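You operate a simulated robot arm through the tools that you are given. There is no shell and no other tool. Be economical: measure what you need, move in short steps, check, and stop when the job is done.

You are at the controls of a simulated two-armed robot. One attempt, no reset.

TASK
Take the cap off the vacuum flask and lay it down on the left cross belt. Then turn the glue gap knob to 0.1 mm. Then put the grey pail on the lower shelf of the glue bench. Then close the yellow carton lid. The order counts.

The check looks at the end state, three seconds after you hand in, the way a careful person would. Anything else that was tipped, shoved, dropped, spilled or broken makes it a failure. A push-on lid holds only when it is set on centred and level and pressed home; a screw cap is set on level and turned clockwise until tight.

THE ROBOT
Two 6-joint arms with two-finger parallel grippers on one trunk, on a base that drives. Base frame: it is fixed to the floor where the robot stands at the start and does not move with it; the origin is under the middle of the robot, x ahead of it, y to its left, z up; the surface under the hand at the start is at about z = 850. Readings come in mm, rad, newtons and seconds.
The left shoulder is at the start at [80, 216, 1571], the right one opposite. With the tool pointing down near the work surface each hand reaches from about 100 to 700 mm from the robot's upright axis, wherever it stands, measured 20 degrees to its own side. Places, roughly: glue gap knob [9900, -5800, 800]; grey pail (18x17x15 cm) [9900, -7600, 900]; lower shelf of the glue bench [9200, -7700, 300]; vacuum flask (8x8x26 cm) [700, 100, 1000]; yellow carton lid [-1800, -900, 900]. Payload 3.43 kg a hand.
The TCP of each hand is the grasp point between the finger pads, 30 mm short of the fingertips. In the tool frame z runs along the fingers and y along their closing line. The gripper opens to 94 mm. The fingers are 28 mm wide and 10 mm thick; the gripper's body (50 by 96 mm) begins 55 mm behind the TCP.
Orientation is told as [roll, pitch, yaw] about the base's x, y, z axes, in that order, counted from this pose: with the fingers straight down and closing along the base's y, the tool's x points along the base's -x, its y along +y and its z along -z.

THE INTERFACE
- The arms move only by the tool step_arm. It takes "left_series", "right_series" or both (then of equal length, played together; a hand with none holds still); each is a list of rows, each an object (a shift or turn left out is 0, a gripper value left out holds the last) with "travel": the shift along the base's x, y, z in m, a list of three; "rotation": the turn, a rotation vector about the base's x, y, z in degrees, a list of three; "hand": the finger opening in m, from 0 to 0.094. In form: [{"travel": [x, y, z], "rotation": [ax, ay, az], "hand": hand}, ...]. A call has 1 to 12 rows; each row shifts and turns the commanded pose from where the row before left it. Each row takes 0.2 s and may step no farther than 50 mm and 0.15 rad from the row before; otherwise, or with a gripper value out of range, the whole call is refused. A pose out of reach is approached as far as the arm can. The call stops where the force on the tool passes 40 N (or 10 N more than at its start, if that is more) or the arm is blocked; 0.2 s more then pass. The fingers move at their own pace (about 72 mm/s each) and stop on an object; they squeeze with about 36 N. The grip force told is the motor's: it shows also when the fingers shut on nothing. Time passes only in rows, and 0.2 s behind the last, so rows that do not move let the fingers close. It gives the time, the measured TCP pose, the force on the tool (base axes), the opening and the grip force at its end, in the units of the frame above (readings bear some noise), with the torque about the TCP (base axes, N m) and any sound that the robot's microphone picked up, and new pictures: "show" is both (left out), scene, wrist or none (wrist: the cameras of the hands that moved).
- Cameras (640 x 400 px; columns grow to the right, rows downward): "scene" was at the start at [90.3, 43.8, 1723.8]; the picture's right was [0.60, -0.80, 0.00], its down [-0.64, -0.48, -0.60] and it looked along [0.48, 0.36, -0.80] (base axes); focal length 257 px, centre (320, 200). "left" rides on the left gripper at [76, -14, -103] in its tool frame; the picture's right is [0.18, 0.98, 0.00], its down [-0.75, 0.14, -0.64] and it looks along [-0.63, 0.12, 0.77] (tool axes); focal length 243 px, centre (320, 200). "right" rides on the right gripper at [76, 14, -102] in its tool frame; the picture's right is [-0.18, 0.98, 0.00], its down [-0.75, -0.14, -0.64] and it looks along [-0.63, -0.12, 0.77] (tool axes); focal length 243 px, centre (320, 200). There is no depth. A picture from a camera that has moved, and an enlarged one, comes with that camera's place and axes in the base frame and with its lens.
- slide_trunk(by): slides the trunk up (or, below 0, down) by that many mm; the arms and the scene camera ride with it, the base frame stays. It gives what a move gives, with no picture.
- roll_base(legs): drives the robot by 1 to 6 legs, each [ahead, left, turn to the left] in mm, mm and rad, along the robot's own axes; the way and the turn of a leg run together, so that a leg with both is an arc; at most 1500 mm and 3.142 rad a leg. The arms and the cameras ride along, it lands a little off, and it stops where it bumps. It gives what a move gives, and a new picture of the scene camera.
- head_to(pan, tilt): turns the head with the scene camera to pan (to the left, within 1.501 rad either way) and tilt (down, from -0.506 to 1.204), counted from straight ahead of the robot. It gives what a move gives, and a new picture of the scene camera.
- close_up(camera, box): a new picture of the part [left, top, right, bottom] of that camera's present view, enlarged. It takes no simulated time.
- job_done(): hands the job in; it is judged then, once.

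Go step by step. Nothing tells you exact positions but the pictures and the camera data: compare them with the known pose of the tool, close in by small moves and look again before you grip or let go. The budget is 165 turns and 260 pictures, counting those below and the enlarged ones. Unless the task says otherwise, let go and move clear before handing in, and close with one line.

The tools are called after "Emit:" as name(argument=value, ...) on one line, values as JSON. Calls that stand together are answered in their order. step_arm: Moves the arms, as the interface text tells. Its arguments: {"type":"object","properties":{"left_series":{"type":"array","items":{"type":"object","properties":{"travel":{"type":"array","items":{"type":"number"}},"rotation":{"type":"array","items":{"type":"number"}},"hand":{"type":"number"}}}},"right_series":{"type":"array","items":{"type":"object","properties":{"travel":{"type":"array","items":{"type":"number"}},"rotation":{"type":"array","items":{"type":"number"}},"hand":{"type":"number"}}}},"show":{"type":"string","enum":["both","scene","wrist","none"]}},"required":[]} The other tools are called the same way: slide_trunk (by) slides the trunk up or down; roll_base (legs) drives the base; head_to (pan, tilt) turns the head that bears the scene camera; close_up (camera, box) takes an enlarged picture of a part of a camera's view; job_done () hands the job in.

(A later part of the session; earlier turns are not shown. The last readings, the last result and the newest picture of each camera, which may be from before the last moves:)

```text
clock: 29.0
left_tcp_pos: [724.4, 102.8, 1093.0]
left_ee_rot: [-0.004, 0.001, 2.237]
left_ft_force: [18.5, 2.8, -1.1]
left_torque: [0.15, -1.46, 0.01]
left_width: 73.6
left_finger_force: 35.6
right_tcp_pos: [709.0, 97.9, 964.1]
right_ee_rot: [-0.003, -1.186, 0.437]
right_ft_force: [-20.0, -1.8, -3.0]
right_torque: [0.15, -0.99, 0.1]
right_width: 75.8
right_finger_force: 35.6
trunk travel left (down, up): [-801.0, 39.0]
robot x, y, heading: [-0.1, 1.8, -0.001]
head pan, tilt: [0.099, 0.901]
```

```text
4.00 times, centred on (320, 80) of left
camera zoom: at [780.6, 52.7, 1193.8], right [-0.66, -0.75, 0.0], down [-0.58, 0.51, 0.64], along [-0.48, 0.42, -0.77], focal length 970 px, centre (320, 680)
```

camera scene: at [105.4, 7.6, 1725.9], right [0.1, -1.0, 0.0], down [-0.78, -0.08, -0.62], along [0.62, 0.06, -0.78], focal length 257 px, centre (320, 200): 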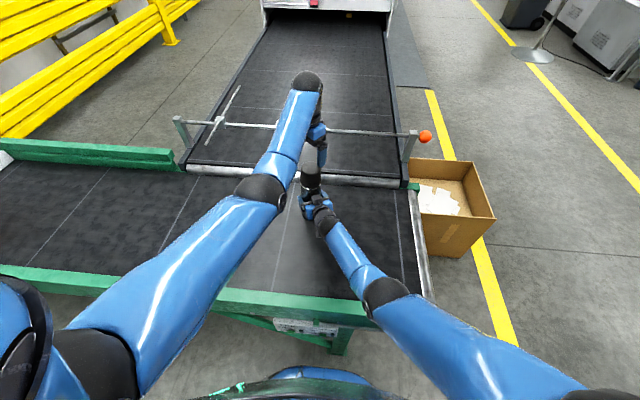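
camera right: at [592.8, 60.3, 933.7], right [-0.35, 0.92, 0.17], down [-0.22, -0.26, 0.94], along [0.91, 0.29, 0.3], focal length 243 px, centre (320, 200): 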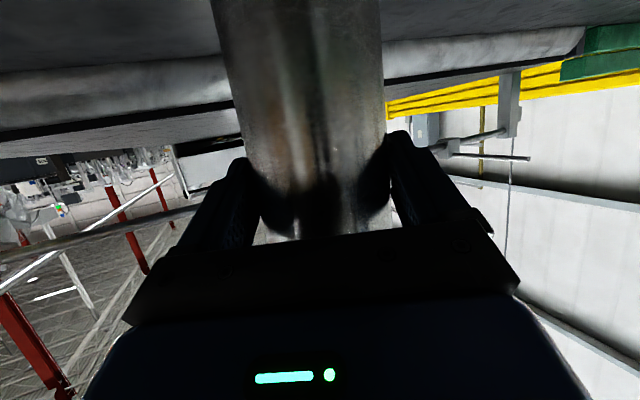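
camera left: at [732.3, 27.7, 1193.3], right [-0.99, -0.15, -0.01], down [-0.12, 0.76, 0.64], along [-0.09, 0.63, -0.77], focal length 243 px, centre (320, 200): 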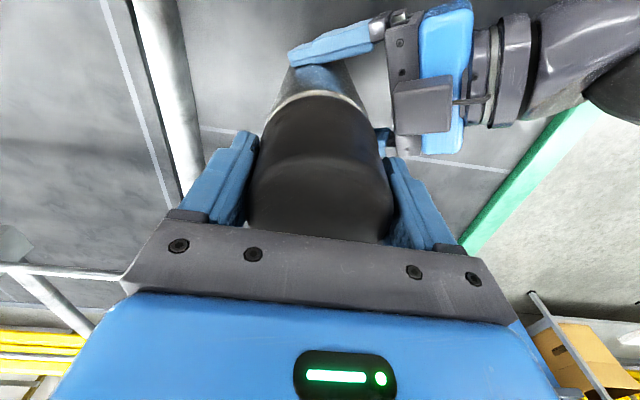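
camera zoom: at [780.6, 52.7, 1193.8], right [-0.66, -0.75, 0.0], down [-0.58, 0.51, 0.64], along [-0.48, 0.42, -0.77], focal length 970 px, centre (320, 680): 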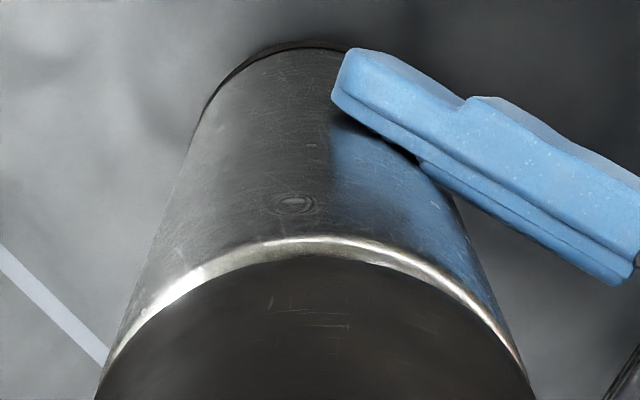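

The silver ring is widening, so the cap is coming up. Continuing.

Emit:
step_arm(left_series=[{"travel": [0.002, 0, 0]}, {"travel": [0, 0, 0.0003], "rotation": [0, 0, 8]}, {"travel": [0, 0, 0.0003], "rotation": [0, 0, 8]}, {"travel": [0, 0, 0.0003], "rotation": [0, 0, 8]}, {"travel": [0, 0, 0.0003], "rotation": [0, 0, 8]}, {"travel": [0, 0, 0.0003], "rotation": [0, 0, 8]}, {}], show="none")

Emit:
close_up(camera="left", box=[240, 30, 400, 130])

```text
clock: 30.6
left_tcp_pos: [725.1, 108.2, 1093.6]
left_ee_rot: [0.009, -0.002, 2.849]
left_ft_force: [-3.0, -23.3, 9.4]
left_torque: [-1.74, 0.85, 0.06]
left_width: 73.0
left_finger_force: 36.3
left hand out of reach, approached as far as the arm can: row 6
right_tcp_pos: [709.4, 100.3, 965.5]
right_ee_rot: [-0.004, -1.189, 0.444]
right_ft_force: [4.4, 22.3, -13.2]
right_torque: [-1.29, -0.13, 0.27]
right_width: 75.9
right_finger_force: 35.9
trunk travel left (down, up): [-801.0, 39.0]
robot x, y, heading: [-0.5, -1.0, 0.002]
head pan, tilt: [0.099, 0.901]
```

```text
4.00 times, centred on (320, 80) of left
camera zoom: at [802.1, 102.6, 1194.2], right [-0.11, -0.99, 0.01], down [-0.76, 0.09, 0.64], along [-0.64, 0.06, -0.76], focal length 970 px, centre (320, 680)
```

zoom: 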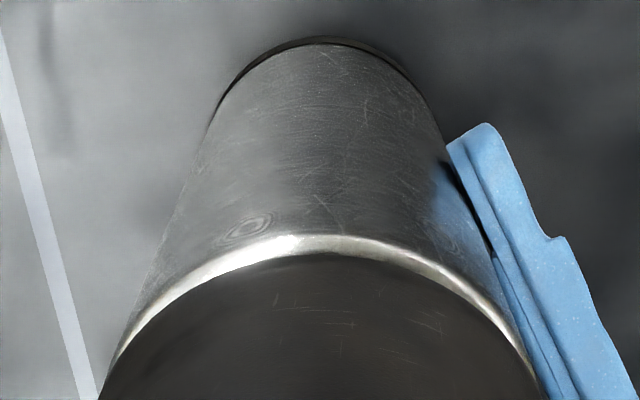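

The wrist is at its limit after about 200° of turning, with the cap partly up. I'll open, turn the hand back around the cap, and regrip.

Emit:
step_arm(left_series=[{"hand": 0.094}, {"hand": 0.094}, {"hand": 0.094}], show="wrist")

Emit:
close_up(camera="scene", box=[240, 110, 400, 210])

```text
clock: 31.4
left_tcp_pos: [726.5, 111.6, 1093.5]
left_ee_rot: [0.001, -0.002, 2.852]
left_ft_force: [0.2, 0.5, -0.4]
left_torque: [0.03, 0.03, -0.02]
left_width: 94.4
left_finger_force: 0.1
right_tcp_pos: [709.7, 98.3, 964.4]
right_ee_rot: [0.003, -1.186, 0.434]
right_ft_force: [0.2, -0.5, -3.8]
right_torque: [-0.05, 0.03, -0.04]
right_width: 75.7
right_finger_force: 36.0
trunk travel left (down, up): [-801.0, 39.0]
robot x, y, heading: [-2.1, -0.6, 0.001]
head pan, tilt: [0.099, 0.901]
camera left: at [802.5, 105.6, 1194.0], right [-0.1, -0.99, 0.0], down [-0.76, 0.08, 0.64], along [-0.64, 0.07, -0.77], focal length 243 px, centre (320, 200)
```

left: 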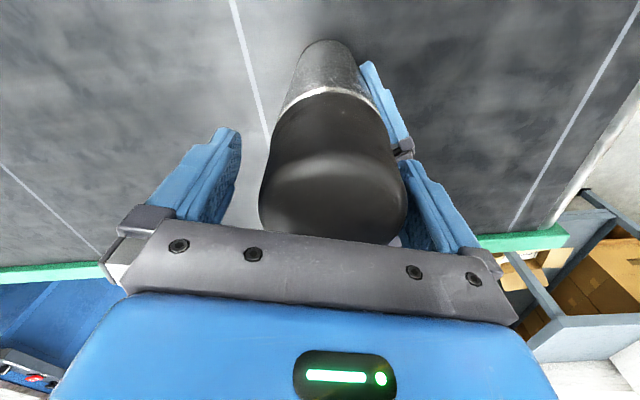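

```text
4.00 times, centred on (320, 160) of scene
camera zoom: at [107.2, 7.0, 1725.7], right [0.1, -1.0, 0.0], down [-0.78, -0.08, -0.62], along [0.62, 0.06, -0.78], focal length 1030 px, centre (320, 360)
```

zoom: 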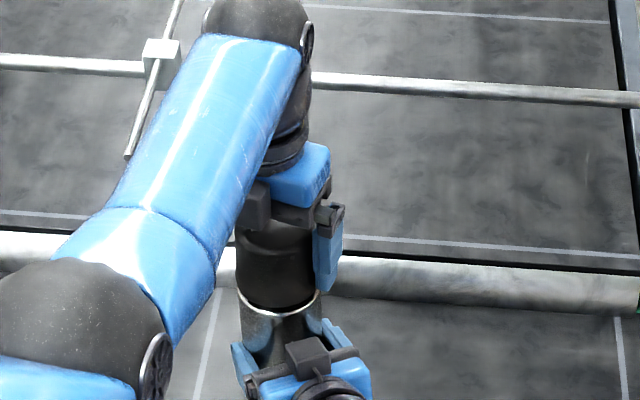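

Emit:
step_arm(left_series=[{"travel": [-0.003, -0.0035, 0]}, {"travel": [-0.003, -0.0035, 0]}, {"rotation": [0, 0, -8.5]}, {"rotation": [0, 0, -8.5]}, {"rotation": [0, 0, -8.5]}, {"rotation": [0, 0, -8.5]}, {"rotation": [0, 0, -8.5]}, {"rotation": [0, 0, -8.5]}, {"rotation": [0, 0, -8.5]}, {"rotation": [0, 0, -8.5]}], show="wrist")

```text
clock: 33.6
left_tcp_pos: [721.8, 105.8, 1095.0]
left_ee_rot: [0.004, 0.002, 1.664]
left_ft_force: [-0.1, -0.6, -0.9]
left_torque: [-0.03, -0.05, -0.03]
left_width: 94.0
left_finger_force: 0.1
right_tcp_pos: [710.6, 97.4, 964.7]
right_ee_rot: [0.001, -1.187, 0.438]
right_ft_force: [0.4, -1.1, -3.5]
right_torque: [-0.05, 0.08, 0.0]
right_width: 75.7
right_finger_force: 36.2
trunk travel left (down, up): [-801.0, 39.0]
robot x, y, heading: [-1.6, 0.8, 0.006]
head pan, tilt: [0.099, 0.901]
camera left: at [741.8, 32.5, 1195.4], right [-0.96, -0.27, 0.0], down [-0.21, 0.74, 0.64], along [-0.18, 0.62, -0.77], focal length 243 px, centre (320, 200)
```

left: 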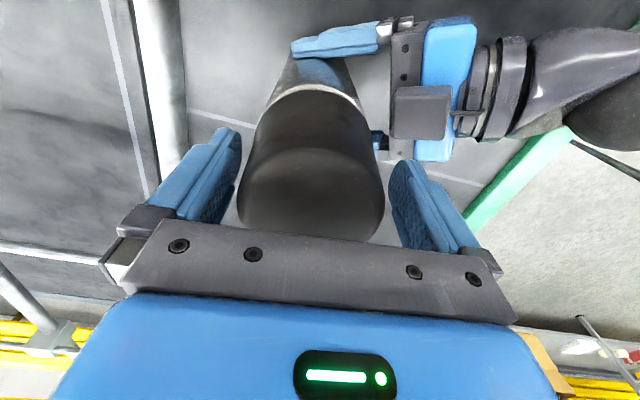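

Emit:
step_arm(left_series=[{"travel": [0.0045, -0.0005, 0]}, {"rotation": [0, 0, -8.5]}, {"rotation": [0, 0, -8.5]}, {"rotation": [0, 0, -8.5]}, {"rotation": [0, 0, -8.5]}, {"rotation": [0, 0, -8.5]}, {"rotation": [0, 0, -8.5]}, {"rotation": [0, 0, -8.5]}, {"rotation": [0, 0, -8.5]}, {"rotation": [0, 0, -8.5]}, {"rotation": [0, 0, -8.5]}], show="none")

Emit:
step_arm(left_series=[{"rotation": [0, 0, -8.5]}, {"rotation": [0, 0, -8.5]}, {"rotation": [0, 0, -8.5]}, {"rotation": [0, 0, -8.5]}, {"rotation": [0, 0, -8.5]}, {"rotation": [0, 0, -8.5]}, {"rotation": [0, 0, -8.5]}, {}], show="wrist")

```text
clock: 36.0
left_tcp_pos: [724.1, 106.4, 1094.6]
left_ee_rot: [0.003, 0.002, 0.18]
left_ft_force: [-0.1, 0.5, -0.1]
left_torque: [0.02, -0.02, 0.01]
left_width: 94.0
left_finger_force: 0.0
right_tcp_pos: [709.9, 99.2, 964.5]
right_ee_rot: [-0.001, -1.188, 0.437]
right_ft_force: [0.0, -0.9, -4.4]
right_torque: [-0.02, 0.06, 0.03]
right_width: 75.3
right_finger_force: 35.7
trunk travel left (down, up): [-801.0, 39.0]
robot x, y, heading: [-0.7, -2.7, 0.004]
head pan, tilt: [0.099, 0.901]
```

```text
clock: 37.8
left_tcp_pos: [724.8, 106.4, 1092.4]
left_ee_rot: [0.001, 0.002, -0.858]
left_ft_force: [0.5, 0.1, -0.8]
left_torque: [0.02, 0.01, 0.0]
left_width: 94.1
left_finger_force: 0.0
right_tcp_pos: [709.8, 98.3, 964.7]
right_ee_rot: [0.0, -1.187, 0.437]
right_ft_force: [-0.3, 0.7, -2.8]
right_torque: [-0.05, 0.05, 0.0]
right_width: 75.5
right_finger_force: 35.9
trunk travel left (down, up): [-801.0, 39.0]
robot x, y, heading: [0.6, -3.1, -0.004]
head pan, tilt: [0.099, 0.901]
camera left: at [663.4, 155.2, 1193.8], right [0.62, 0.78, 0.0], down [0.6, -0.48, 0.64], along [0.5, -0.4, -0.77], focal length 243 px, centre (320, 200)
```

left: 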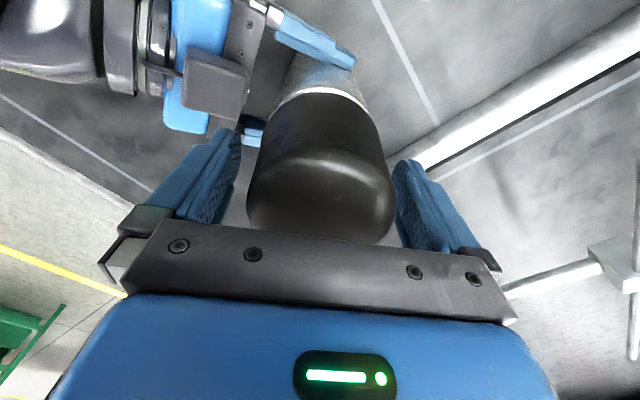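

Centred at yaw −49°. I'll turn back a bit more, then grip again.

Emit:
step_arm(left_series=[{"rotation": [0, 0, -8.5]}, {"rotation": [0, 0, -8.5]}, {"rotation": [0, 0, -8.5]}, {"rotation": [0, 0, -8.5]}, {"rotation": [0, 0, -8.5]}, {}, {"hand": 0.055}, {"hand": 0.055}, {"hand": 0.055}, {"hand": 0.055}], show="wrist")

```text
clock: 40.0
left_tcp_pos: [724.8, 105.8, 1093.9]
left_ee_rot: [0.002, -0.002, -1.598]
left_ft_force: [-4.6, -0.6, 2.5]
left_torque: [0.0, 0.23, -0.02]
left_width: 73.1
left_finger_force: 36.3
right_tcp_pos: [710.4, 98.5, 964.9]
right_ee_rot: [0.0, -1.186, 0.437]
right_ft_force: [5.9, 1.6, -5.2]
right_torque: [-0.15, 0.57, -0.01]
right_width: 75.5
right_finger_force: 36.8
trunk travel left (down, up): [-801.0, 39.0]
robot x, y, heading: [-1.6, -0.7, 0.003]
head pan, tilt: [0.099, 0.901]
camera left: at [712.5, 182.7, 1194.3], right [0.99, 0.16, 0.0], down [0.12, -0.76, 0.64], along [0.1, -0.63, -0.77], focal length 243 px, centre (320, 200)
```

left: 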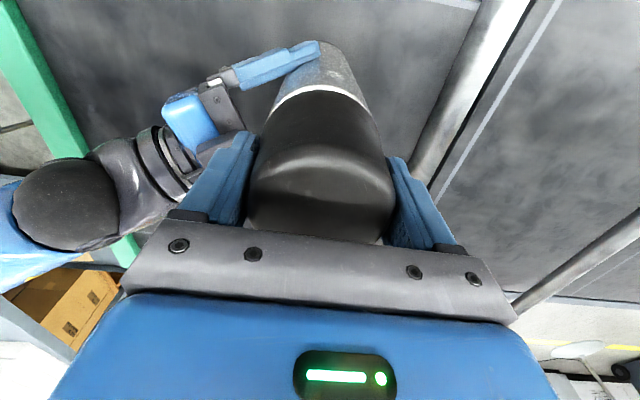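

Emit:
step_arm(left_series=[{"travel": [0, 0, 0.0002], "rotation": [0, 0, 8.5]}, {"travel": [0, 0, 0.0002], "rotation": [0, 0, 8.5]}, {"travel": [0, 0, 0.0002], "rotation": [0, 0, 8.5]}, {"travel": [0, 0, 0.0002], "rotation": [0, 0, 8.5]}, {"travel": [0, 0, 0.0002], "rotation": [0, 0, 8.5]}, {"travel": [0, 0, 0.0002], "rotation": [0, 0, 8.5]}, {"travel": [0, 0, 0.0002], "rotation": [0, 0, 8.5]}, {"travel": [0, 0, 0.0002], "rotation": [0, 0, 8.5]}, {"travel": [0, 0, 0.0002], "rotation": [0, 0, 8.5]}, {"travel": [0, 0, 0.0002], "rotation": [0, 0, 8.5]}], show="none")

Emit:
close_up(camera="left", box=[240, 30, 400, 130])

```text
clock: 42.2
left_tcp_pos: [724.8, 105.9, 1097.0]
left_ee_rot: [0.003, 0.001, -0.113]
left_ft_force: [13.3, 4.7, -10.3]
left_torque: [0.0, -0.82, 0.01]
left_width: 73.3
left_finger_force: 36.3
right_tcp_pos: [710.6, 98.7, 965.6]
right_ee_rot: [0.001, -1.189, 0.436]
right_ft_force: [-13.4, -5.6, 6.1]
right_torque: [0.68, -0.96, 0.04]
right_width: 75.6
right_finger_force: 35.7
trunk travel left (down, up): [-801.0, 39.0]
robot x, y, heading: [-0.4, 1.7, -0.001]
head pan, tilt: [0.099, 0.901]
```

```text
4.00 times, centred on (320, 80) of left
camera zoom: at [647.4, 100.8, 1196.8], right [-0.07, 1.0, 0.0], down [0.76, 0.05, 0.64], along [0.64, 0.05, -0.77], focal length 970 px, centre (320, 680)
```

zoom: 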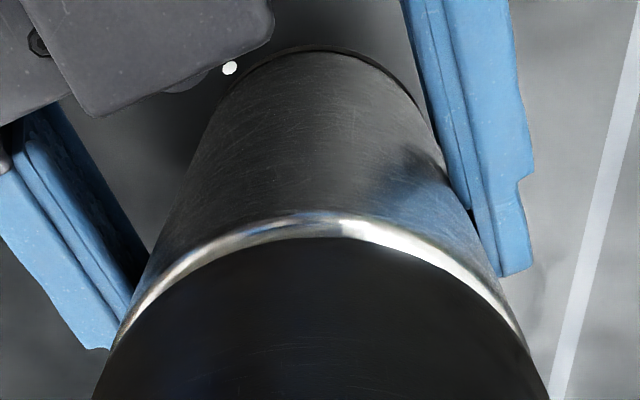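

The ring grows thicker (about 25 px), so it's progressing. Another 90°.

Emit:
step_arm(left_series=[{"travel": [0.0015, 0.0005, 0.0], "rotation": [0, 0, 8.5]}, {"travel": [0, 0, 0.0001], "rotation": [0, 0, 8.5]}, {"travel": [0, 0, 0.0001], "rotation": [0, 0, 8.5]}, {"travel": [0, 0, 0.0001], "rotation": [0, 0, 8.5]}, {"travel": [0, 0, 0.0001], "rotation": [0, 0, 8.5]}, {"travel": [0, 0, 0.0001], "rotation": [0, 0, 8.5]}, {"travel": [0, 0, 0.0001], "rotation": [0, 0, 8.5]}, {"travel": [0, 0, 0.0001], "rotation": [0, 0, 8.5]}, {"travel": [0, 0, 0.0001], "rotation": [0, 0, 8.5]}, {"travel": [0, 0, 0.0001], "rotation": [0, 0, 8.5]}], show="none")

Emit:
close_up(camera="left", box=[240, 30, 400, 130])

```text
clock: 44.4
left_tcp_pos: [727.6, 107.0, 1098.1]
left_ee_rot: [0.004, 0.0, 1.372]
left_ft_force: [-3.5, 0.1, 1.7]
left_torque: [0.06, 0.18, -0.02]
left_width: 73.1
left_finger_force: 35.6
right_tcp_pos: [709.8, 97.2, 964.7]
right_ee_rot: [-0.002, -1.185, 0.439]
right_ft_force: [3.6, -1.8, -4.3]
right_torque: [0.1, 0.39, 0.01]
right_width: 75.4
right_finger_force: 36.0
trunk travel left (down, up): [-801.0, 39.0]
robot x, y, heading: [3.1, -2.0, 0.002]
head pan, tilt: [0.099, 0.901]
```

```text
4.00 times, centred on (320, 80) of left
camera zoom: at [725.4, 29.5, 1198.2], right [-1.0, 0.01, 0.0], down [0.01, 0.77, 0.64], along [0.01, 0.64, -0.77], focal length 970 px, centre (320, 680)
```

zoom: 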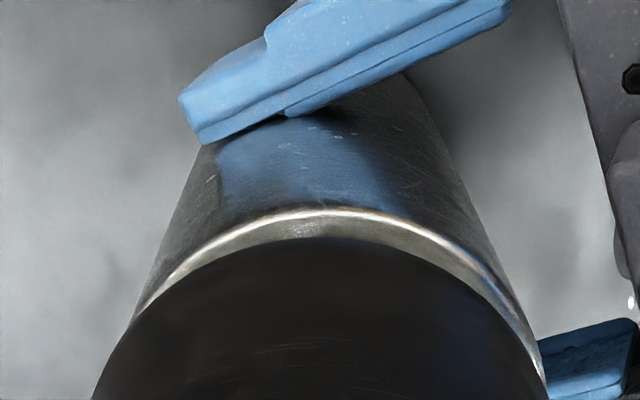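

Load is now near zero after about 380°. Testing with a small lift.

Emit:
step_arm(left_series=[{"travel": [0, 0, 0.0015]}, {"travel": [0, 0, 0.0015]}, {}], show="none")

Emit:
close_up(camera="left", box=[240, 30, 400, 130])

```text
clock: 45.2
left_tcp_pos: [726.0, 105.9, 1099.3]
left_ee_rot: [0.002, 0.001, 1.367]
left_ft_force: [-0.2, 0.0, 0.3]
left_torque: [0.02, 0.03, -0.01]
left_width: 73.4
left_finger_force: 36.2
right_tcp_pos: [709.6, 100.0, 965.6]
right_ee_rot: [0.0, -1.184, 0.437]
right_ft_force: [0.1, -0.1, -3.4]
right_torque: [-0.02, 0.04, 0.0]
right_width: 75.2
right_finger_force: 35.6
trunk travel left (down, up): [-801.0, 39.0]
robot x, y, heading: [-0.5, -0.1, 0.003]
head pan, tilt: [0.099, 0.901]
```

```text
4.00 times, centred on (320, 80) of left
camera zoom: at [724.8, 29.7, 1201.2], right [-1.0, 0.02, 0.0], down [0.01, 0.77, 0.64], along [0.01, 0.64, -0.77], focal length 970 px, centre (320, 680)
```

zoom: 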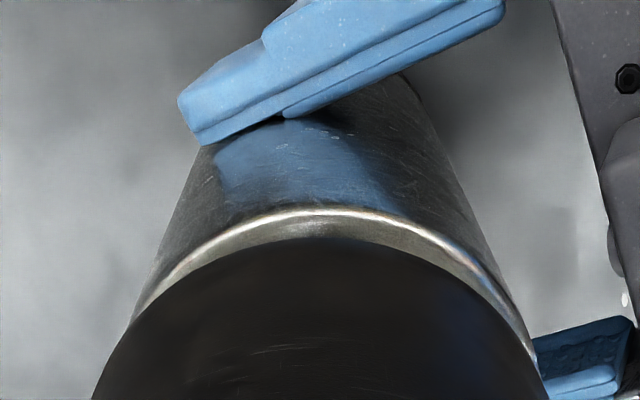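

The cap is loose, with no load on it. I'll lift it clear.

Emit:
step_arm(left_series=[{"travel": [0, 0, 0.01]}, {"travel": [0, 0, 0.015]}, {"travel": [0, 0, 0.02]}, {"travel": [0, 0, 0.02]}, {}])

Emit:
close_up(camera="scene", box=[240, 110, 400, 210])

```text
clock: 46.4
left_tcp_pos: [727.3, 105.3, 1167.3]
left_ee_rot: [0.004, 0.0, 1.368]
left_ft_force: [-0.4, -0.4, -0.8]
left_torque: [0.05, -0.01, 0.02]
left_width: 73.3
left_finger_force: 35.6
right_tcp_pos: [710.0, 98.4, 965.1]
right_ee_rot: [-0.001, -1.187, 0.437]
right_ft_force: [0.4, -0.8, -3.7]
right_torque: [-0.04, 0.07, 0.01]
right_width: 75.4
right_finger_force: 36.1
trunk travel left (down, up): [-801.0, 39.0]
robot x, y, heading: [1.6, 1.3, 0.002]
head pan, tilt: [0.099, 0.901]
camera scene: at [107.3, 7.2, 1725.7], right [0.1, -1.0, 0.0], down [-0.78, -0.08, -0.62], along [0.62, 0.06, -0.78], focal length 257 px, centre (320, 200)
camera left: at [725.8, 28.5, 1267.1], right [-1.0, 0.02, 0.0], down [0.02, 0.77, 0.64], along [0.01, 0.64, -0.77], focal length 243 px, centre (320, 200)
```

scene: 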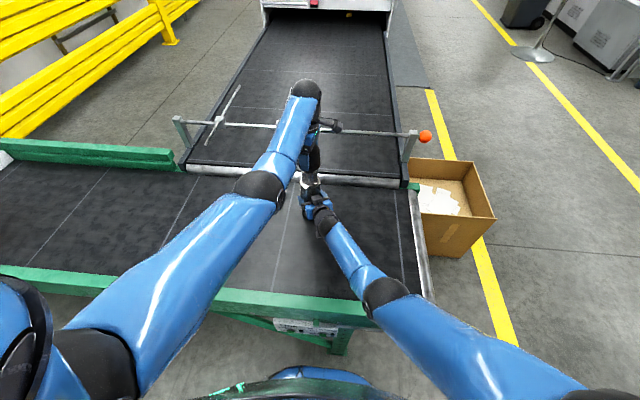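
left: 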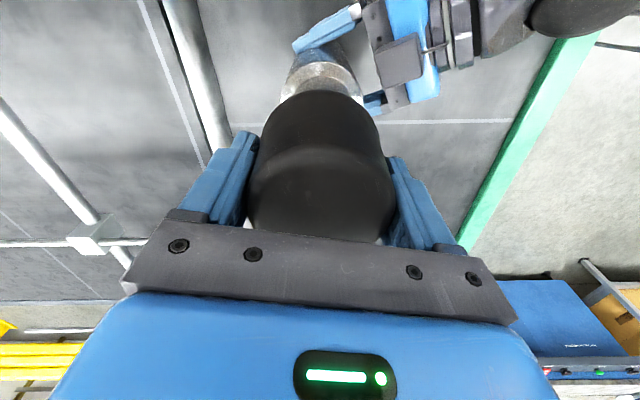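

```text
4.00 times, centred on (320, 160) of scene
camera zoom: at [107.3, 7.2, 1725.7], right [0.1, -1.0, 0.0], down [-0.78, -0.08, -0.62], along [0.62, 0.06, -0.78], focal length 1030 px, centre (320, 360)
```

zoom: 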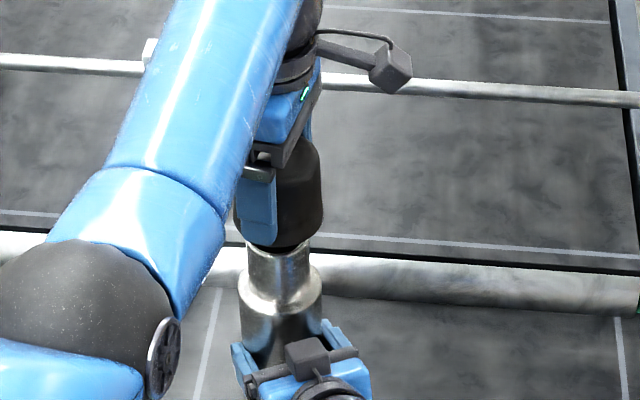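

The cap is off. I'll carry it to the left, then down onto clear belt around (600, 330).

Emit:
step_arm(left_series=[{"travel": [0, 0, 0.02]}, {"travel": [0, 0.04, 0]}, {"travel": [0, 0.045, 0]}, {"travel": [0, 0.045, -0.01]}, {"travel": [0, 0.045, -0.015]}, {"travel": [-0.01, 0.02, -0.04]}, {"travel": [-0.01, 0.01, -0.045]}, {"travel": [-0.02, 0.01, -0.04]}, {"travel": [-0.03, 0.01, -0.03]}, {"travel": [-0.03, 0, -0.03]}, {}])

```text
clock: 48.8
left_tcp_pos: [624.7, 329.9, 974.9]
left_ee_rot: [0.003, -0.001, 1.368]
left_ft_force: [0.2, 0.4, -1.4]
left_torque: [0.01, 0.02, -0.01]
left_width: 73.2
left_finger_force: 36.1
right_tcp_pos: [709.5, 98.7, 964.4]
right_ee_rot: [0.001, -1.187, 0.433]
right_ft_force: [1.0, -0.6, -4.1]
right_torque: [0.01, 0.1, 0.01]
right_width: 75.2
right_finger_force: 35.7
trunk travel left (down, up): [-801.0, 39.0]
robot x, y, heading: [-0.3, 1.0, -0.0]
head pan, tilt: [0.099, 0.901]
camera scene: at [107.6, 6.8, 1725.7], right [0.1, -1.0, 0.0], down [-0.78, -0.08, -0.62], along [0.62, 0.06, -0.78], focal length 257 px, centre (320, 200)
camera left: at [623.0, 252.4, 1075.3], right [-1.0, 0.02, 0.0], down [0.02, 0.77, 0.64], along [0.01, 0.64, -0.77], focal length 243 px, centre (320, 200)
```

scene: 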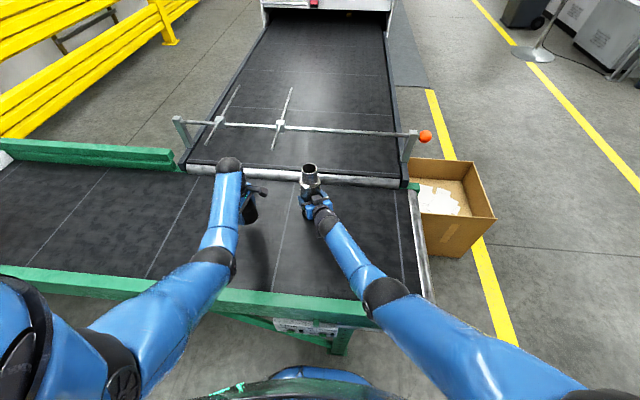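
left: 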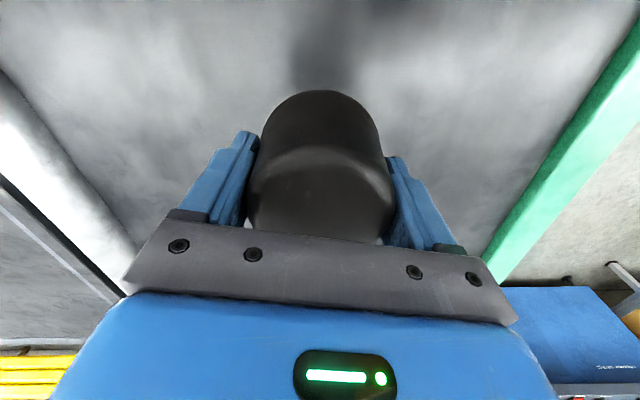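

Emit:
step_arm(left_series=[{"travel": [0, 0, -0.04]}, {"travel": [0, 0, -0.03]}, {"travel": [0, 0, -0.01]}, {}], show="wrist")

```text
clock: 49.8
left_tcp_pos: [625.4, 330.6, 894.8]
left_ee_rot: [0.004, 0.001, 1.368]
left_ft_force: [-0.5, 0.4, -0.4]
left_torque: [-0.01, -0.01, 0.02]
left_width: 72.9
left_finger_force: 36.3
right_tcp_pos: [709.0, 98.5, 965.4]
right_ee_rot: [0.001, -1.187, 0.438]
right_ft_force: [0.1, -0.4, -3.7]
right_torque: [-0.02, 0.05, -0.03]
right_width: 75.5
right_finger_force: 36.0
trunk travel left (down, up): [-801.0, 39.0]
robot x, y, heading: [2.7, 0.9, 0.002]
head pan, tilt: [0.099, 0.901]
camera left: at [623.8, 253.7, 995.7], right [-1.0, 0.02, 0.0], down [0.01, 0.77, 0.64], along [0.01, 0.64, -0.77], focal length 243 px, centre (320, 200)
```

left: 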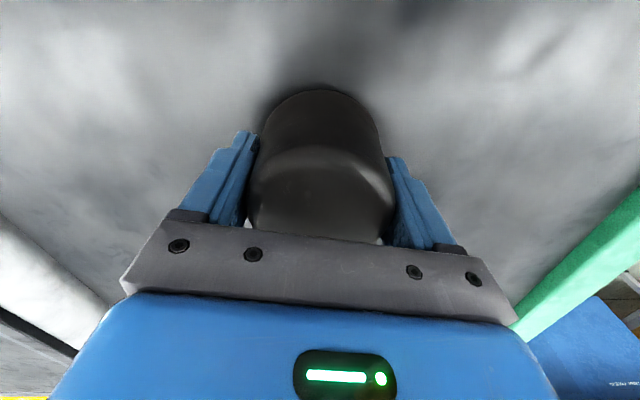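

Emit:
step_arm(left_series=[{"travel": [0, 0, -0.003]}, {"travel": [0, 0, -0.002]}, {}], show="none")

Emit:
step_arm(left_series=[{"travel": [0, 0, -0.002]}, {}], show="none")

```text
clock: 50.6
left_tcp_pos: [625.4, 331.2, 890.3]
left_ee_rot: [0.004, -0.002, 1.369]
left_ft_force: [-0.2, -1.2, -0.5]
left_torque: [0.0, -0.01, -0.01]
left_width: 73.0
left_finger_force: 35.9
right_tcp_pos: [709.8, 98.7, 965.3]
right_ee_rot: [0.0, -1.187, 0.437]
right_ft_force: [-0.2, 0.0, -3.2]
right_torque: [-0.02, 0.04, 0.0]
right_width: 75.3
right_finger_force: 35.8
trunk travel left (down, up): [-801.0, 39.0]
robot x, y, heading: [5.0, -2.5, -0.001]
head pan, tilt: [0.099, 0.901]
```

```text
clock: 51.2
left_tcp_pos: [625.6, 330.7, 889.9]
left_ee_rot: [0.001, 0.001, 1.369]
left_ft_force: [0.0, -0.8, 7.2]
left_torque: [-0.31, -0.04, -0.03]
left_width: 73.3
left_finger_force: 35.8
right_tcp_pos: [711.0, 98.9, 965.3]
right_ee_rot: [0.001, -1.187, 0.437]
right_ft_force: [0.5, 1.0, -3.4]
right_torque: [-0.03, 0.07, -0.01]
right_width: 75.6
right_finger_force: 36.7
trunk travel left (down, up): [-801.0, 39.0]
robot x, y, heading: [0.1, 1.5, -0.001]
head pan, tilt: [0.099, 0.901]
```

The cap is resting on the belt. I'll release it and rise.

Emit:
step_arm(left_series=[{"hand": 0.094}, {"hand": 0.094}, {"hand": 0.094}, {"travel": [0, 0, 0.03]}, {"travel": [0, 0, 0.04]}, {"travel": [0.01, 0, 0.04]}, {}])

Emit:
close_up(camera="scene", box=[200, 130, 360, 230])

Emit:
close_up(camera="right", box=[0, 0, 640, 400])

```text
clock: 52.8
left_tcp_pos: [637.7, 330.9, 996.6]
left_ee_rot: [0.003, 0.002, 1.368]
left_ft_force: [-0.5, -0.3, -0.6]
left_torque: [-0.03, 0.01, -0.02]
left_width: 94.0
left_finger_force: 0.1
right_tcp_pos: [711.0, 99.5, 964.2]
right_ee_rot: [0.0, -1.185, 0.436]
right_ft_force: [-0.1, -0.4, -2.7]
right_torque: [-0.04, 0.1, 0.01]
right_width: 75.2
right_finger_force: 35.7
trunk travel left (down, up): [-801.0, 39.0]
robot x, y, heading: [0.2, 0.7, 0.003]
head pan, tilt: [0.099, 0.901]
camera scene: at [107.8, 7.4, 1725.7], right [0.1, -1.0, 0.0], down [-0.78, -0.08, -0.62], along [0.62, 0.06, -0.78], focal length 257 px, centre (320, 200)
camera left: at [635.6, 254.2, 1096.8], right [-1.0, 0.02, 0.0], down [0.02, 0.77, 0.64], along [0.01, 0.64, -0.77], focal length 243 px, centre (320, 200)
```

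scene: 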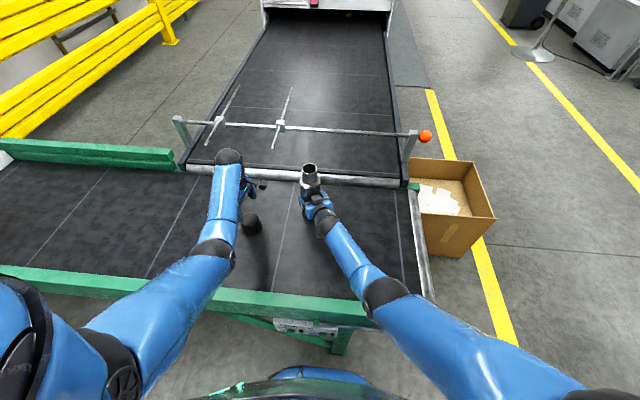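
left: 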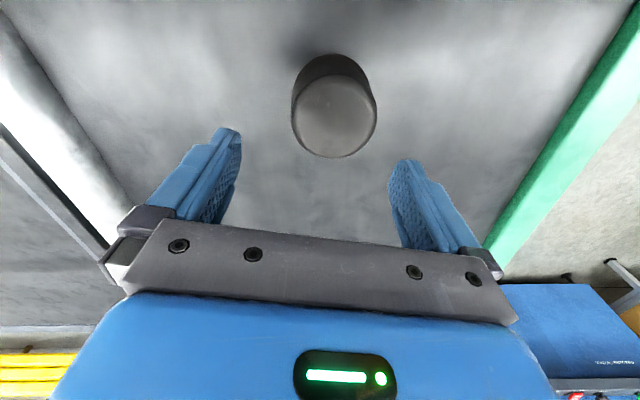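

```text
4.00 times, centred on (280, 180) of scene
camera zoom: at [107.8, 7.4, 1725.7], right [0.1, -1.0, 0.0], down [-0.78, -0.08, -0.62], along [0.62, 0.06, -0.78], focal length 1030 px, centre (480, 280)
```

zoom: 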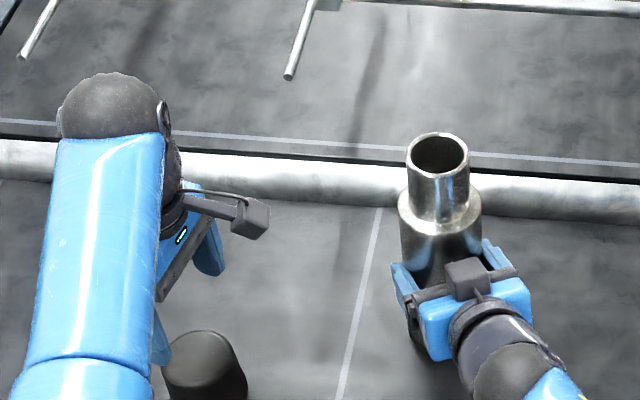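

```text
1.00 times, centred on (320, 200) of right (not enlarged: the box is as wide or as high as the picture)
camera zoom: at [593.6, 59.8, 932.7], right [-0.35, 0.92, 0.17], down [-0.22, -0.26, 0.94], along [0.91, 0.29, 0.3], focal length 243 px, centre (320, 200)
```

zoom: 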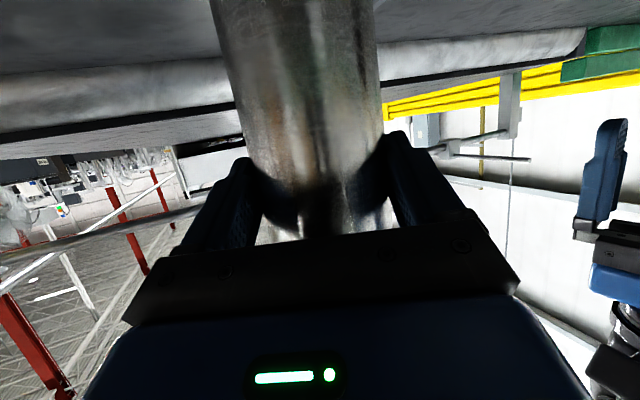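

The cap stands on the belt. The right hand seems to be carrying the flask's weight slightly, so I'll lower it gently until it seats before letting go.

Emit:
step_arm(right_series=[{"travel": [0, 0, -0.001]}, {}], show="none")

Emit:
step_arm(right_series=[{"travel": [0, 0, -0.001]}, {}], show="none")

Emit:
step_arm(right_series=[{"travel": [0, 0, -0.001]}, {}], show="none")

```text
clock: 53.4
left_tcp_pos: [636.4, 330.8, 995.7]
left_ee_rot: [0.004, 0.0, 1.368]
left_ft_force: [0.2, 1.0, 1.1]
left_torque: [-0.02, 0.02, 0.0]
left_width: 94.1
left_finger_force: 0.0
right_tcp_pos: [709.9, 98.1, 963.9]
right_ee_rot: [0.001, -1.186, 0.436]
right_ft_force: [-0.3, 0.3, -3.2]
right_torque: [-0.02, 0.06, -0.04]
right_width: 75.4
right_finger_force: 36.5
trunk travel left (down, up): [-801.0, 39.0]
robot x, y, heading: [-0.5, -1.2, 0.007]
head pan, tilt: [0.099, 0.901]
```

```text
clock: 54.0
left_tcp_pos: [637.7, 330.3, 995.3]
left_ee_rot: [0.003, 0.0, 1.367]
left_ft_force: [0.3, 0.5, 0.0]
left_torque: [0.04, 0.01, 0.0]
left_width: 94.1
left_finger_force: 0.0
right_tcp_pos: [709.9, 98.3, 963.7]
right_ee_rot: [0.002, -1.185, 0.436]
right_ft_force: [0.1, 0.7, -2.8]
right_torque: [-0.05, 0.04, 0.01]
right_width: 75.3
right_finger_force: 35.5
trunk travel left (down, up): [-801.0, 39.0]
robot x, y, heading: [-0.8, 2.6, 0.0]
head pan, tilt: [0.099, 0.901]
```

```text
clock: 54.6
left_tcp_pos: [637.5, 330.8, 997.1]
left_ee_rot: [0.003, -0.001, 1.368]
left_ft_force: [-1.1, -0.5, -0.1]
left_torque: [0.01, 0.0, 0.01]
left_width: 94.2
left_finger_force: 0.0
right_tcp_pos: [709.1, 96.1, 961.5]
right_ee_rot: [0.002, -1.184, 0.436]
right_ft_force: [0.0, -0.5, -3.2]
right_torque: [-0.05, 0.13, 0.0]
right_width: 75.4
right_finger_force: 36.0
trunk travel left (down, up): [-801.0, 39.0]
robot x, y, heading: [-0.5, 0.7, 0.002]
head pan, tilt: [0.099, 0.901]
```

Emit:
step_arm(right_series=[{"travel": [0, 0, -0.001]}, {"travel": [0, 0, -0.001]}, {}], show="none")

Emit:
step_arm(right_series=[{"travel": [0, 0, -0.001]}, {"travel": [0, 0, -0.001]}, {}], show="none")

Emit:
close_up(camera="scene", box=[270, 150, 350, 220])

```text
clock: 55.4
left_tcp_pos: [636.1, 330.7, 996.4]
left_ee_rot: [0.004, 0.0, 1.368]
left_ft_force: [0.2, 0.6, 0.2]
left_torque: [-0.03, -0.01, 0.02]
left_width: 94.2
left_finger_force: 0.0
right_tcp_pos: [708.8, 96.9, 962.0]
right_ee_rot: [0.0, -1.188, 0.438]
right_ft_force: [1.7, -0.5, 4.7]
right_torque: [-0.07, 0.03, -0.01]
right_width: 75.5
right_finger_force: 35.7
trunk travel left (down, up): [-801.0, 39.0]
robot x, y, heading: [-0.3, -1.6, 0.003]
head pan, tilt: [0.099, 0.901]
```

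```text
clock: 56.2
left_tcp_pos: [636.3, 330.6, 997.1]
left_ee_rot: [0.002, 0.002, 1.369]
left_ft_force: [0.6, 0.0, -1.0]
left_torque: [0.02, 0.03, 0.02]
left_width: 94.1
left_finger_force: 0.2
right_tcp_pos: [708.9, 97.5, 962.2]
right_ee_rot: [-0.002, -1.19, 0.439]
right_ft_force: [3.7, -1.9, 15.7]
right_torque: [-0.25, -0.18, 0.08]
right_width: 75.3
right_finger_force: 36.1
trunk travel left (down, up): [-801.0, 39.0]
robot x, y, heading: [0.7, 0.9, 0.001]
head pan, tilt: [0.099, 0.901]
```

```text
5.71 times, centred on (310, 185) of scene
camera zoom: at [104.2, 6.4, 1726.1], right [0.1, -1.0, 0.0], down [-0.78, -0.08, -0.62], along [0.62, 0.06, -0.78], focal length 1471 px, centre (377, 286)
```

zoom: 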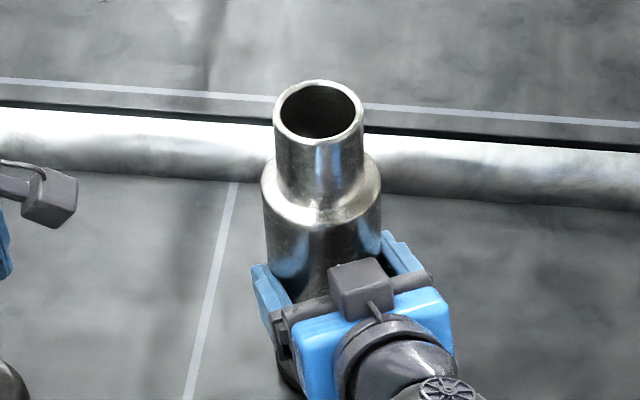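

It has seated. I'll take off the excess push, open, and back the right hand straight out.

Emit:
step_arm(right_series=[{"travel": [0, 0, 0.0018]}, {}, {"hand": 0.08}, {"hand": 0.094}, {"hand": 0.094}, {"hand": 0.094}], show="wrist")

Emit:
close_up(camera="scene", box=[270, 150, 350, 220])

```text
clock: 57.6
left_tcp_pos: [638.1, 331.4, 996.4]
left_ee_rot: [0.004, -0.001, 1.367]
left_ft_force: [-0.8, -0.1, 0.1]
left_torque: [-0.01, 0.02, 0.01]
left_width: 93.9
left_finger_force: 0.0
right_tcp_pos: [709.4, 98.7, 958.7]
right_ee_rot: [-0.001, -1.185, 0.437]
right_ft_force: [0.4, 0.4, 1.0]
right_torque: [0.0, 0.0, 0.0]
right_width: 94.0
right_finger_force: 0.0
trunk travel left (down, up): [-801.0, 39.0]
robot x, y, heading: [1.6, -1.2, -0.003]
head pan, tilt: [0.099, 0.901]
camera right: at [592.9, 59.0, 927.3], right [-0.35, 0.92, 0.17], down [-0.22, -0.26, 0.94], along [0.91, 0.29, 0.3], focal length 243 px, centre (320, 200)
```

right: 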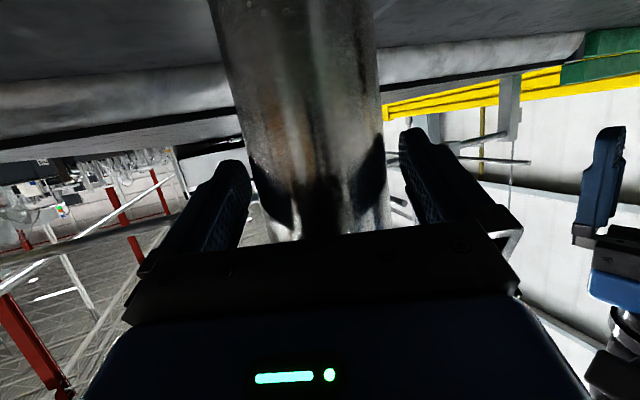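

```text
5.71 times, centred on (310, 185) of scene
camera zoom: at [107.0, 7.4, 1725.7], right [0.1, -1.0, 0.0], down [-0.78, -0.08, -0.62], along [0.62, 0.06, -0.78], focal length 1471 px, centre (377, 286)
```

zoom: 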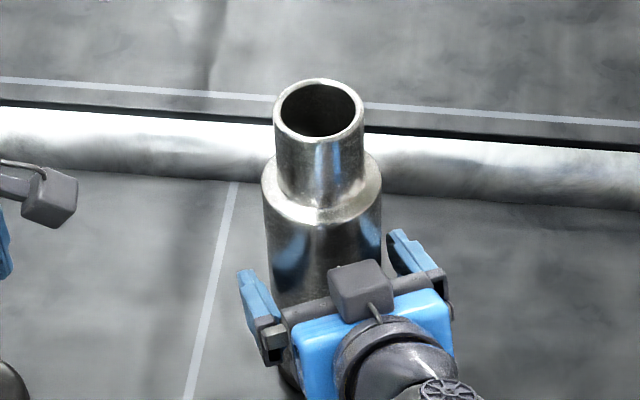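

Emit:
step_arm(right_series=[{"travel": [0.0012, -0.0036, 0]}, {"travel": [-0.018, -0.0085, 0]}, {"travel": [-0.027, -0.0126, 0]}, {"travel": [-0.036, -0.017, 0]}, {"travel": [-0.036, -0.017, 0]}, {"travel": [-0.036, -0.017, 0.02]}, {}], show="scene")

Emit:
close_up(camera="scene", box=[230, 140, 350, 240])

```text
clock: 59.2
left_tcp_pos: [636.0, 329.8, 996.4]
left_ee_rot: [0.003, 0.0, 1.368]
left_ft_force: [-0.3, 0.2, -0.1]
left_torque: [0.01, -0.01, -0.01]
left_width: 94.0
left_finger_force: 0.1
right_tcp_pos: [557.6, 23.4, 977.4]
right_ee_rot: [-0.001, -1.187, 0.437]
right_ft_force: [-0.5, 0.1, 0.6]
right_torque: [-0.01, 0.03, 0.0]
right_width: 94.1
right_finger_force: 0.0
right hand out of reach, approached as far as the arm can: row 2
trunk travel left (down, up): [-801.0, 39.0]
robot x, y, heading: [0.6, 3.5, 0.001]
head pan, tilt: [0.099, 0.901]
camera scene: at [106.1, 7.0, 1725.8], right [0.1, -1.0, 0.0], down [-0.78, -0.08, -0.62], along [0.62, 0.06, -0.78], focal length 257 px, centre (320, 200)
```

scene: 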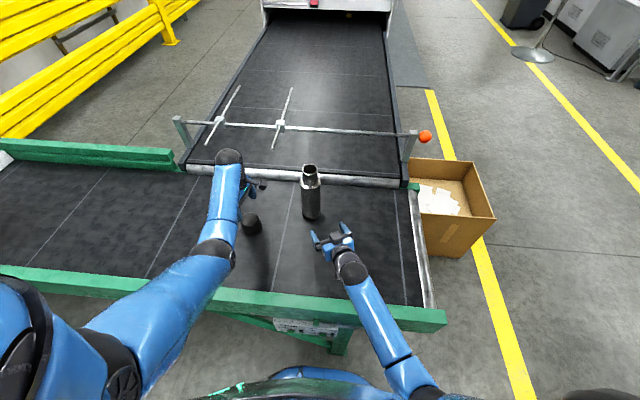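

```text
4.00 times, centred on (290, 190) of scene
camera zoom: at [106.1, 7.0, 1725.8], right [0.1, -1.0, 0.0], down [-0.78, -0.08, -0.62], along [0.62, 0.06, -0.78], focal length 1030 px, centre (440, 240)
```

zoom: 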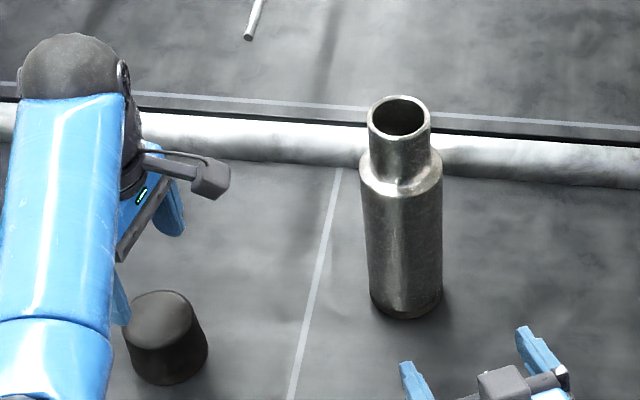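

Flask and cap both stand cleanly. Now I'll fold both arms back to a compact travel pose with the fingers down.

Emit:
step_arm(left_series=[{"travel": [-0.021, -0.009, 0.0], "rotation": [0, 0, -7.84]}, {"travel": [-0.021, -0.009, 0.0], "rotation": [0, 0, -7.84]}, {"travel": [-0.021, -0.009, 0.0], "rotation": [0, 0, -7.84]}, {"travel": [-0.021, -0.009, 0.0], "rotation": [0, 0, -7.84]}, {"travel": [-0.021, -0.009, 0.0], "rotation": [0, 0, -7.84]}, {"travel": [-0.021, -0.009, 0.0], "rotation": [0, 0, -7.84]}, {"travel": [-0.021, -0.009, 0.0], "rotation": [0, 0, -7.84]}, {"travel": [-0.021, -0.009, 0.0], "rotation": [0, 0, -7.84]}, {"travel": [-0.021, -0.009, 0.0], "rotation": [0, 0, -7.84]}, {"travel": [-0.021, -0.009, 0.0], "rotation": [0, 0, -7.84]}, {"travel": [-0.021, -0.009, 0.0]}], right_series=[{"travel": [-0.014, -0.0203, 0.002], "rotation": [0, 0, -8.35]}, {"travel": [-0.014, -0.0203, 0.002], "rotation": [0, 0, -8.35]}, {"travel": [-0.014, -0.0203, 0.002], "rotation": [0, 0, -8.35]}, {"travel": [-0.014, -0.0203, 0.002], "rotation": [0, 8.5, 0]}, {"travel": [-0.014, -0.0203, 0.002], "rotation": [0, 8.5, 0]}, {"travel": [-0.014, -0.0203, 0.002], "rotation": [0, 8.5, 0]}, {"travel": [-0.014, -0.0203, 0.002], "rotation": [0, 8.5, 0]}, {"travel": [-0.014, -0.0203, 0.002], "rotation": [0, 8.5, 0]}, {"travel": [-0.014, -0.0203, 0.002], "rotation": [0, 8.5, 0]}, {"travel": [-0.014, -0.0203, 0.002], "rotation": [0, 8.5, 0]}, {"travel": [-0.014, -0.0203, 0.002], "rotation": [0, 8.5, 0]}], show="scene")

Emit:
head_to(pan=-1.5, tilt=0.6)

Emit:
head_to(pan=-0.6, tilt=0.15)

```text
clock: 61.6
left_tcp_pos: [406.0, 228.7, 998.2]
left_ee_rot: [0.003, 0.0, -0.003]
left_ft_force: [0.1, -0.8, 0.4]
left_torque: [0.0, -0.02, 0.04]
left_width: 94.0
left_finger_force: 0.1
right_tcp_pos: [401.1, -200.0, 1001.0]
right_ee_rot: [-0.001, 0.0, 0.0]
right_ft_force: [0.3, -0.8, -0.1]
right_torque: [0.01, 0.03, 0.0]
right_width: 93.7
right_finger_force: 0.2
trunk travel left (down, up): [-801.0, 39.0]
robot x, y, heading: [1.3, -0.8, 0.005]
head pan, tilt: [0.099, 0.901]
camera scene: at [105.5, 6.0, 1725.9], right [0.1, -1.0, 0.0], down [-0.78, -0.08, -0.62], along [0.62, 0.06, -0.78], focal length 257 px, centre (320, 200)
```

scene: 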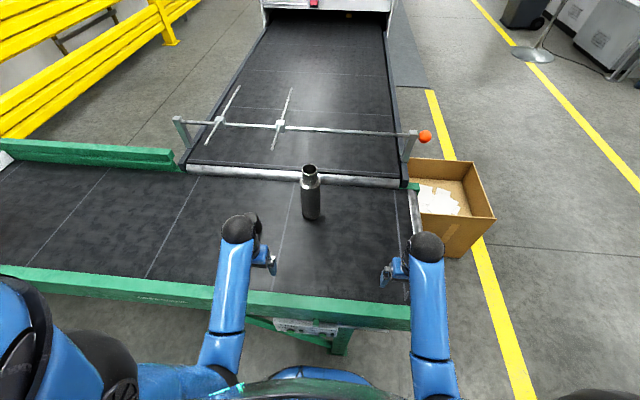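

```text
clock: 63.2
left_tcp_pos: [407.3, 231.2, 995.9]
left_ee_rot: [0.004, 0.001, 0.001]
left_ft_force: [-0.4, -0.1, 0.2]
left_torque: [0.01, 0.02, -0.01]
left_width: 94.1
left_finger_force: 0.1
right_tcp_pos: [402.8, -198.3, 1002.5]
right_ee_rot: [0.001, -0.004, 0.0]
right_ft_force: [-0.1, -0.6, -0.2]
right_torque: [0.04, 0.01, -0.01]
right_width: 93.9
right_finger_force: 0.1
trunk travel left (down, up): [-801.0, 39.0]
robot x, y, heading: [0.8, 3.1, -0.001]
head pan, tilt: [-1.499, 0.6]
camera scene: at [37.5, -88.6, 1750.6], right [-1.0, -0.07, 0.0], down [-0.04, 0.56, -0.83], along [0.06, -0.82, -0.56], focal length 257 px, centre (320, 200)
```

scene: 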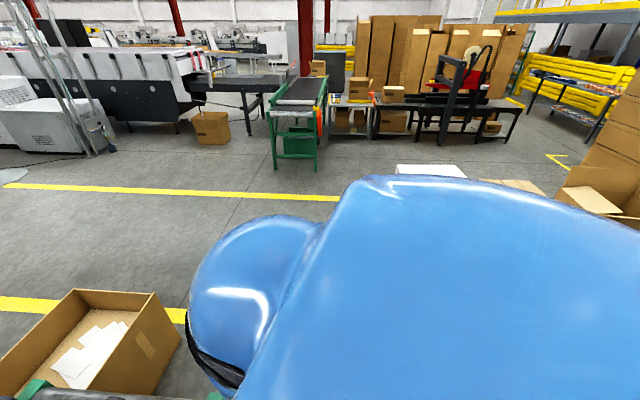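

```text
clock: 64.4
left_tcp_pos: [406.8, 231.3, 996.9]
left_ee_rot: [0.005, 0.0, -0.001]
left_ft_force: [0.1, 0.4, 0.2]
left_torque: [0.02, 0.02, 0.04]
left_width: 93.8
left_finger_force: 0.1
right_tcp_pos: [400.5, -200.3, 1002.2]
right_ee_rot: [0.001, -0.004, 0.0]
right_ft_force: [-0.3, -0.9, 0.3]
right_torque: [-0.04, -0.02, 0.0]
right_width: 93.9
right_finger_force: 0.0
trunk travel left (down, up): [-801.0, 39.0]
robot x, y, heading: [0.7, -1.1, 0.003]
head pan, tilt: [-0.6, 0.15]
camera scene: at [107.6, -52.9, 1792.0], right [-0.57, -0.82, 0.0], down [-0.12, 0.08, -0.99], along [0.82, -0.56, -0.15], focal length 257 px, centre (320, 200)
```

scene: 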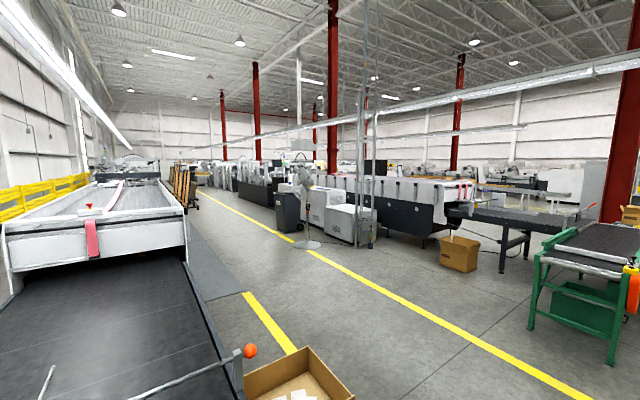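

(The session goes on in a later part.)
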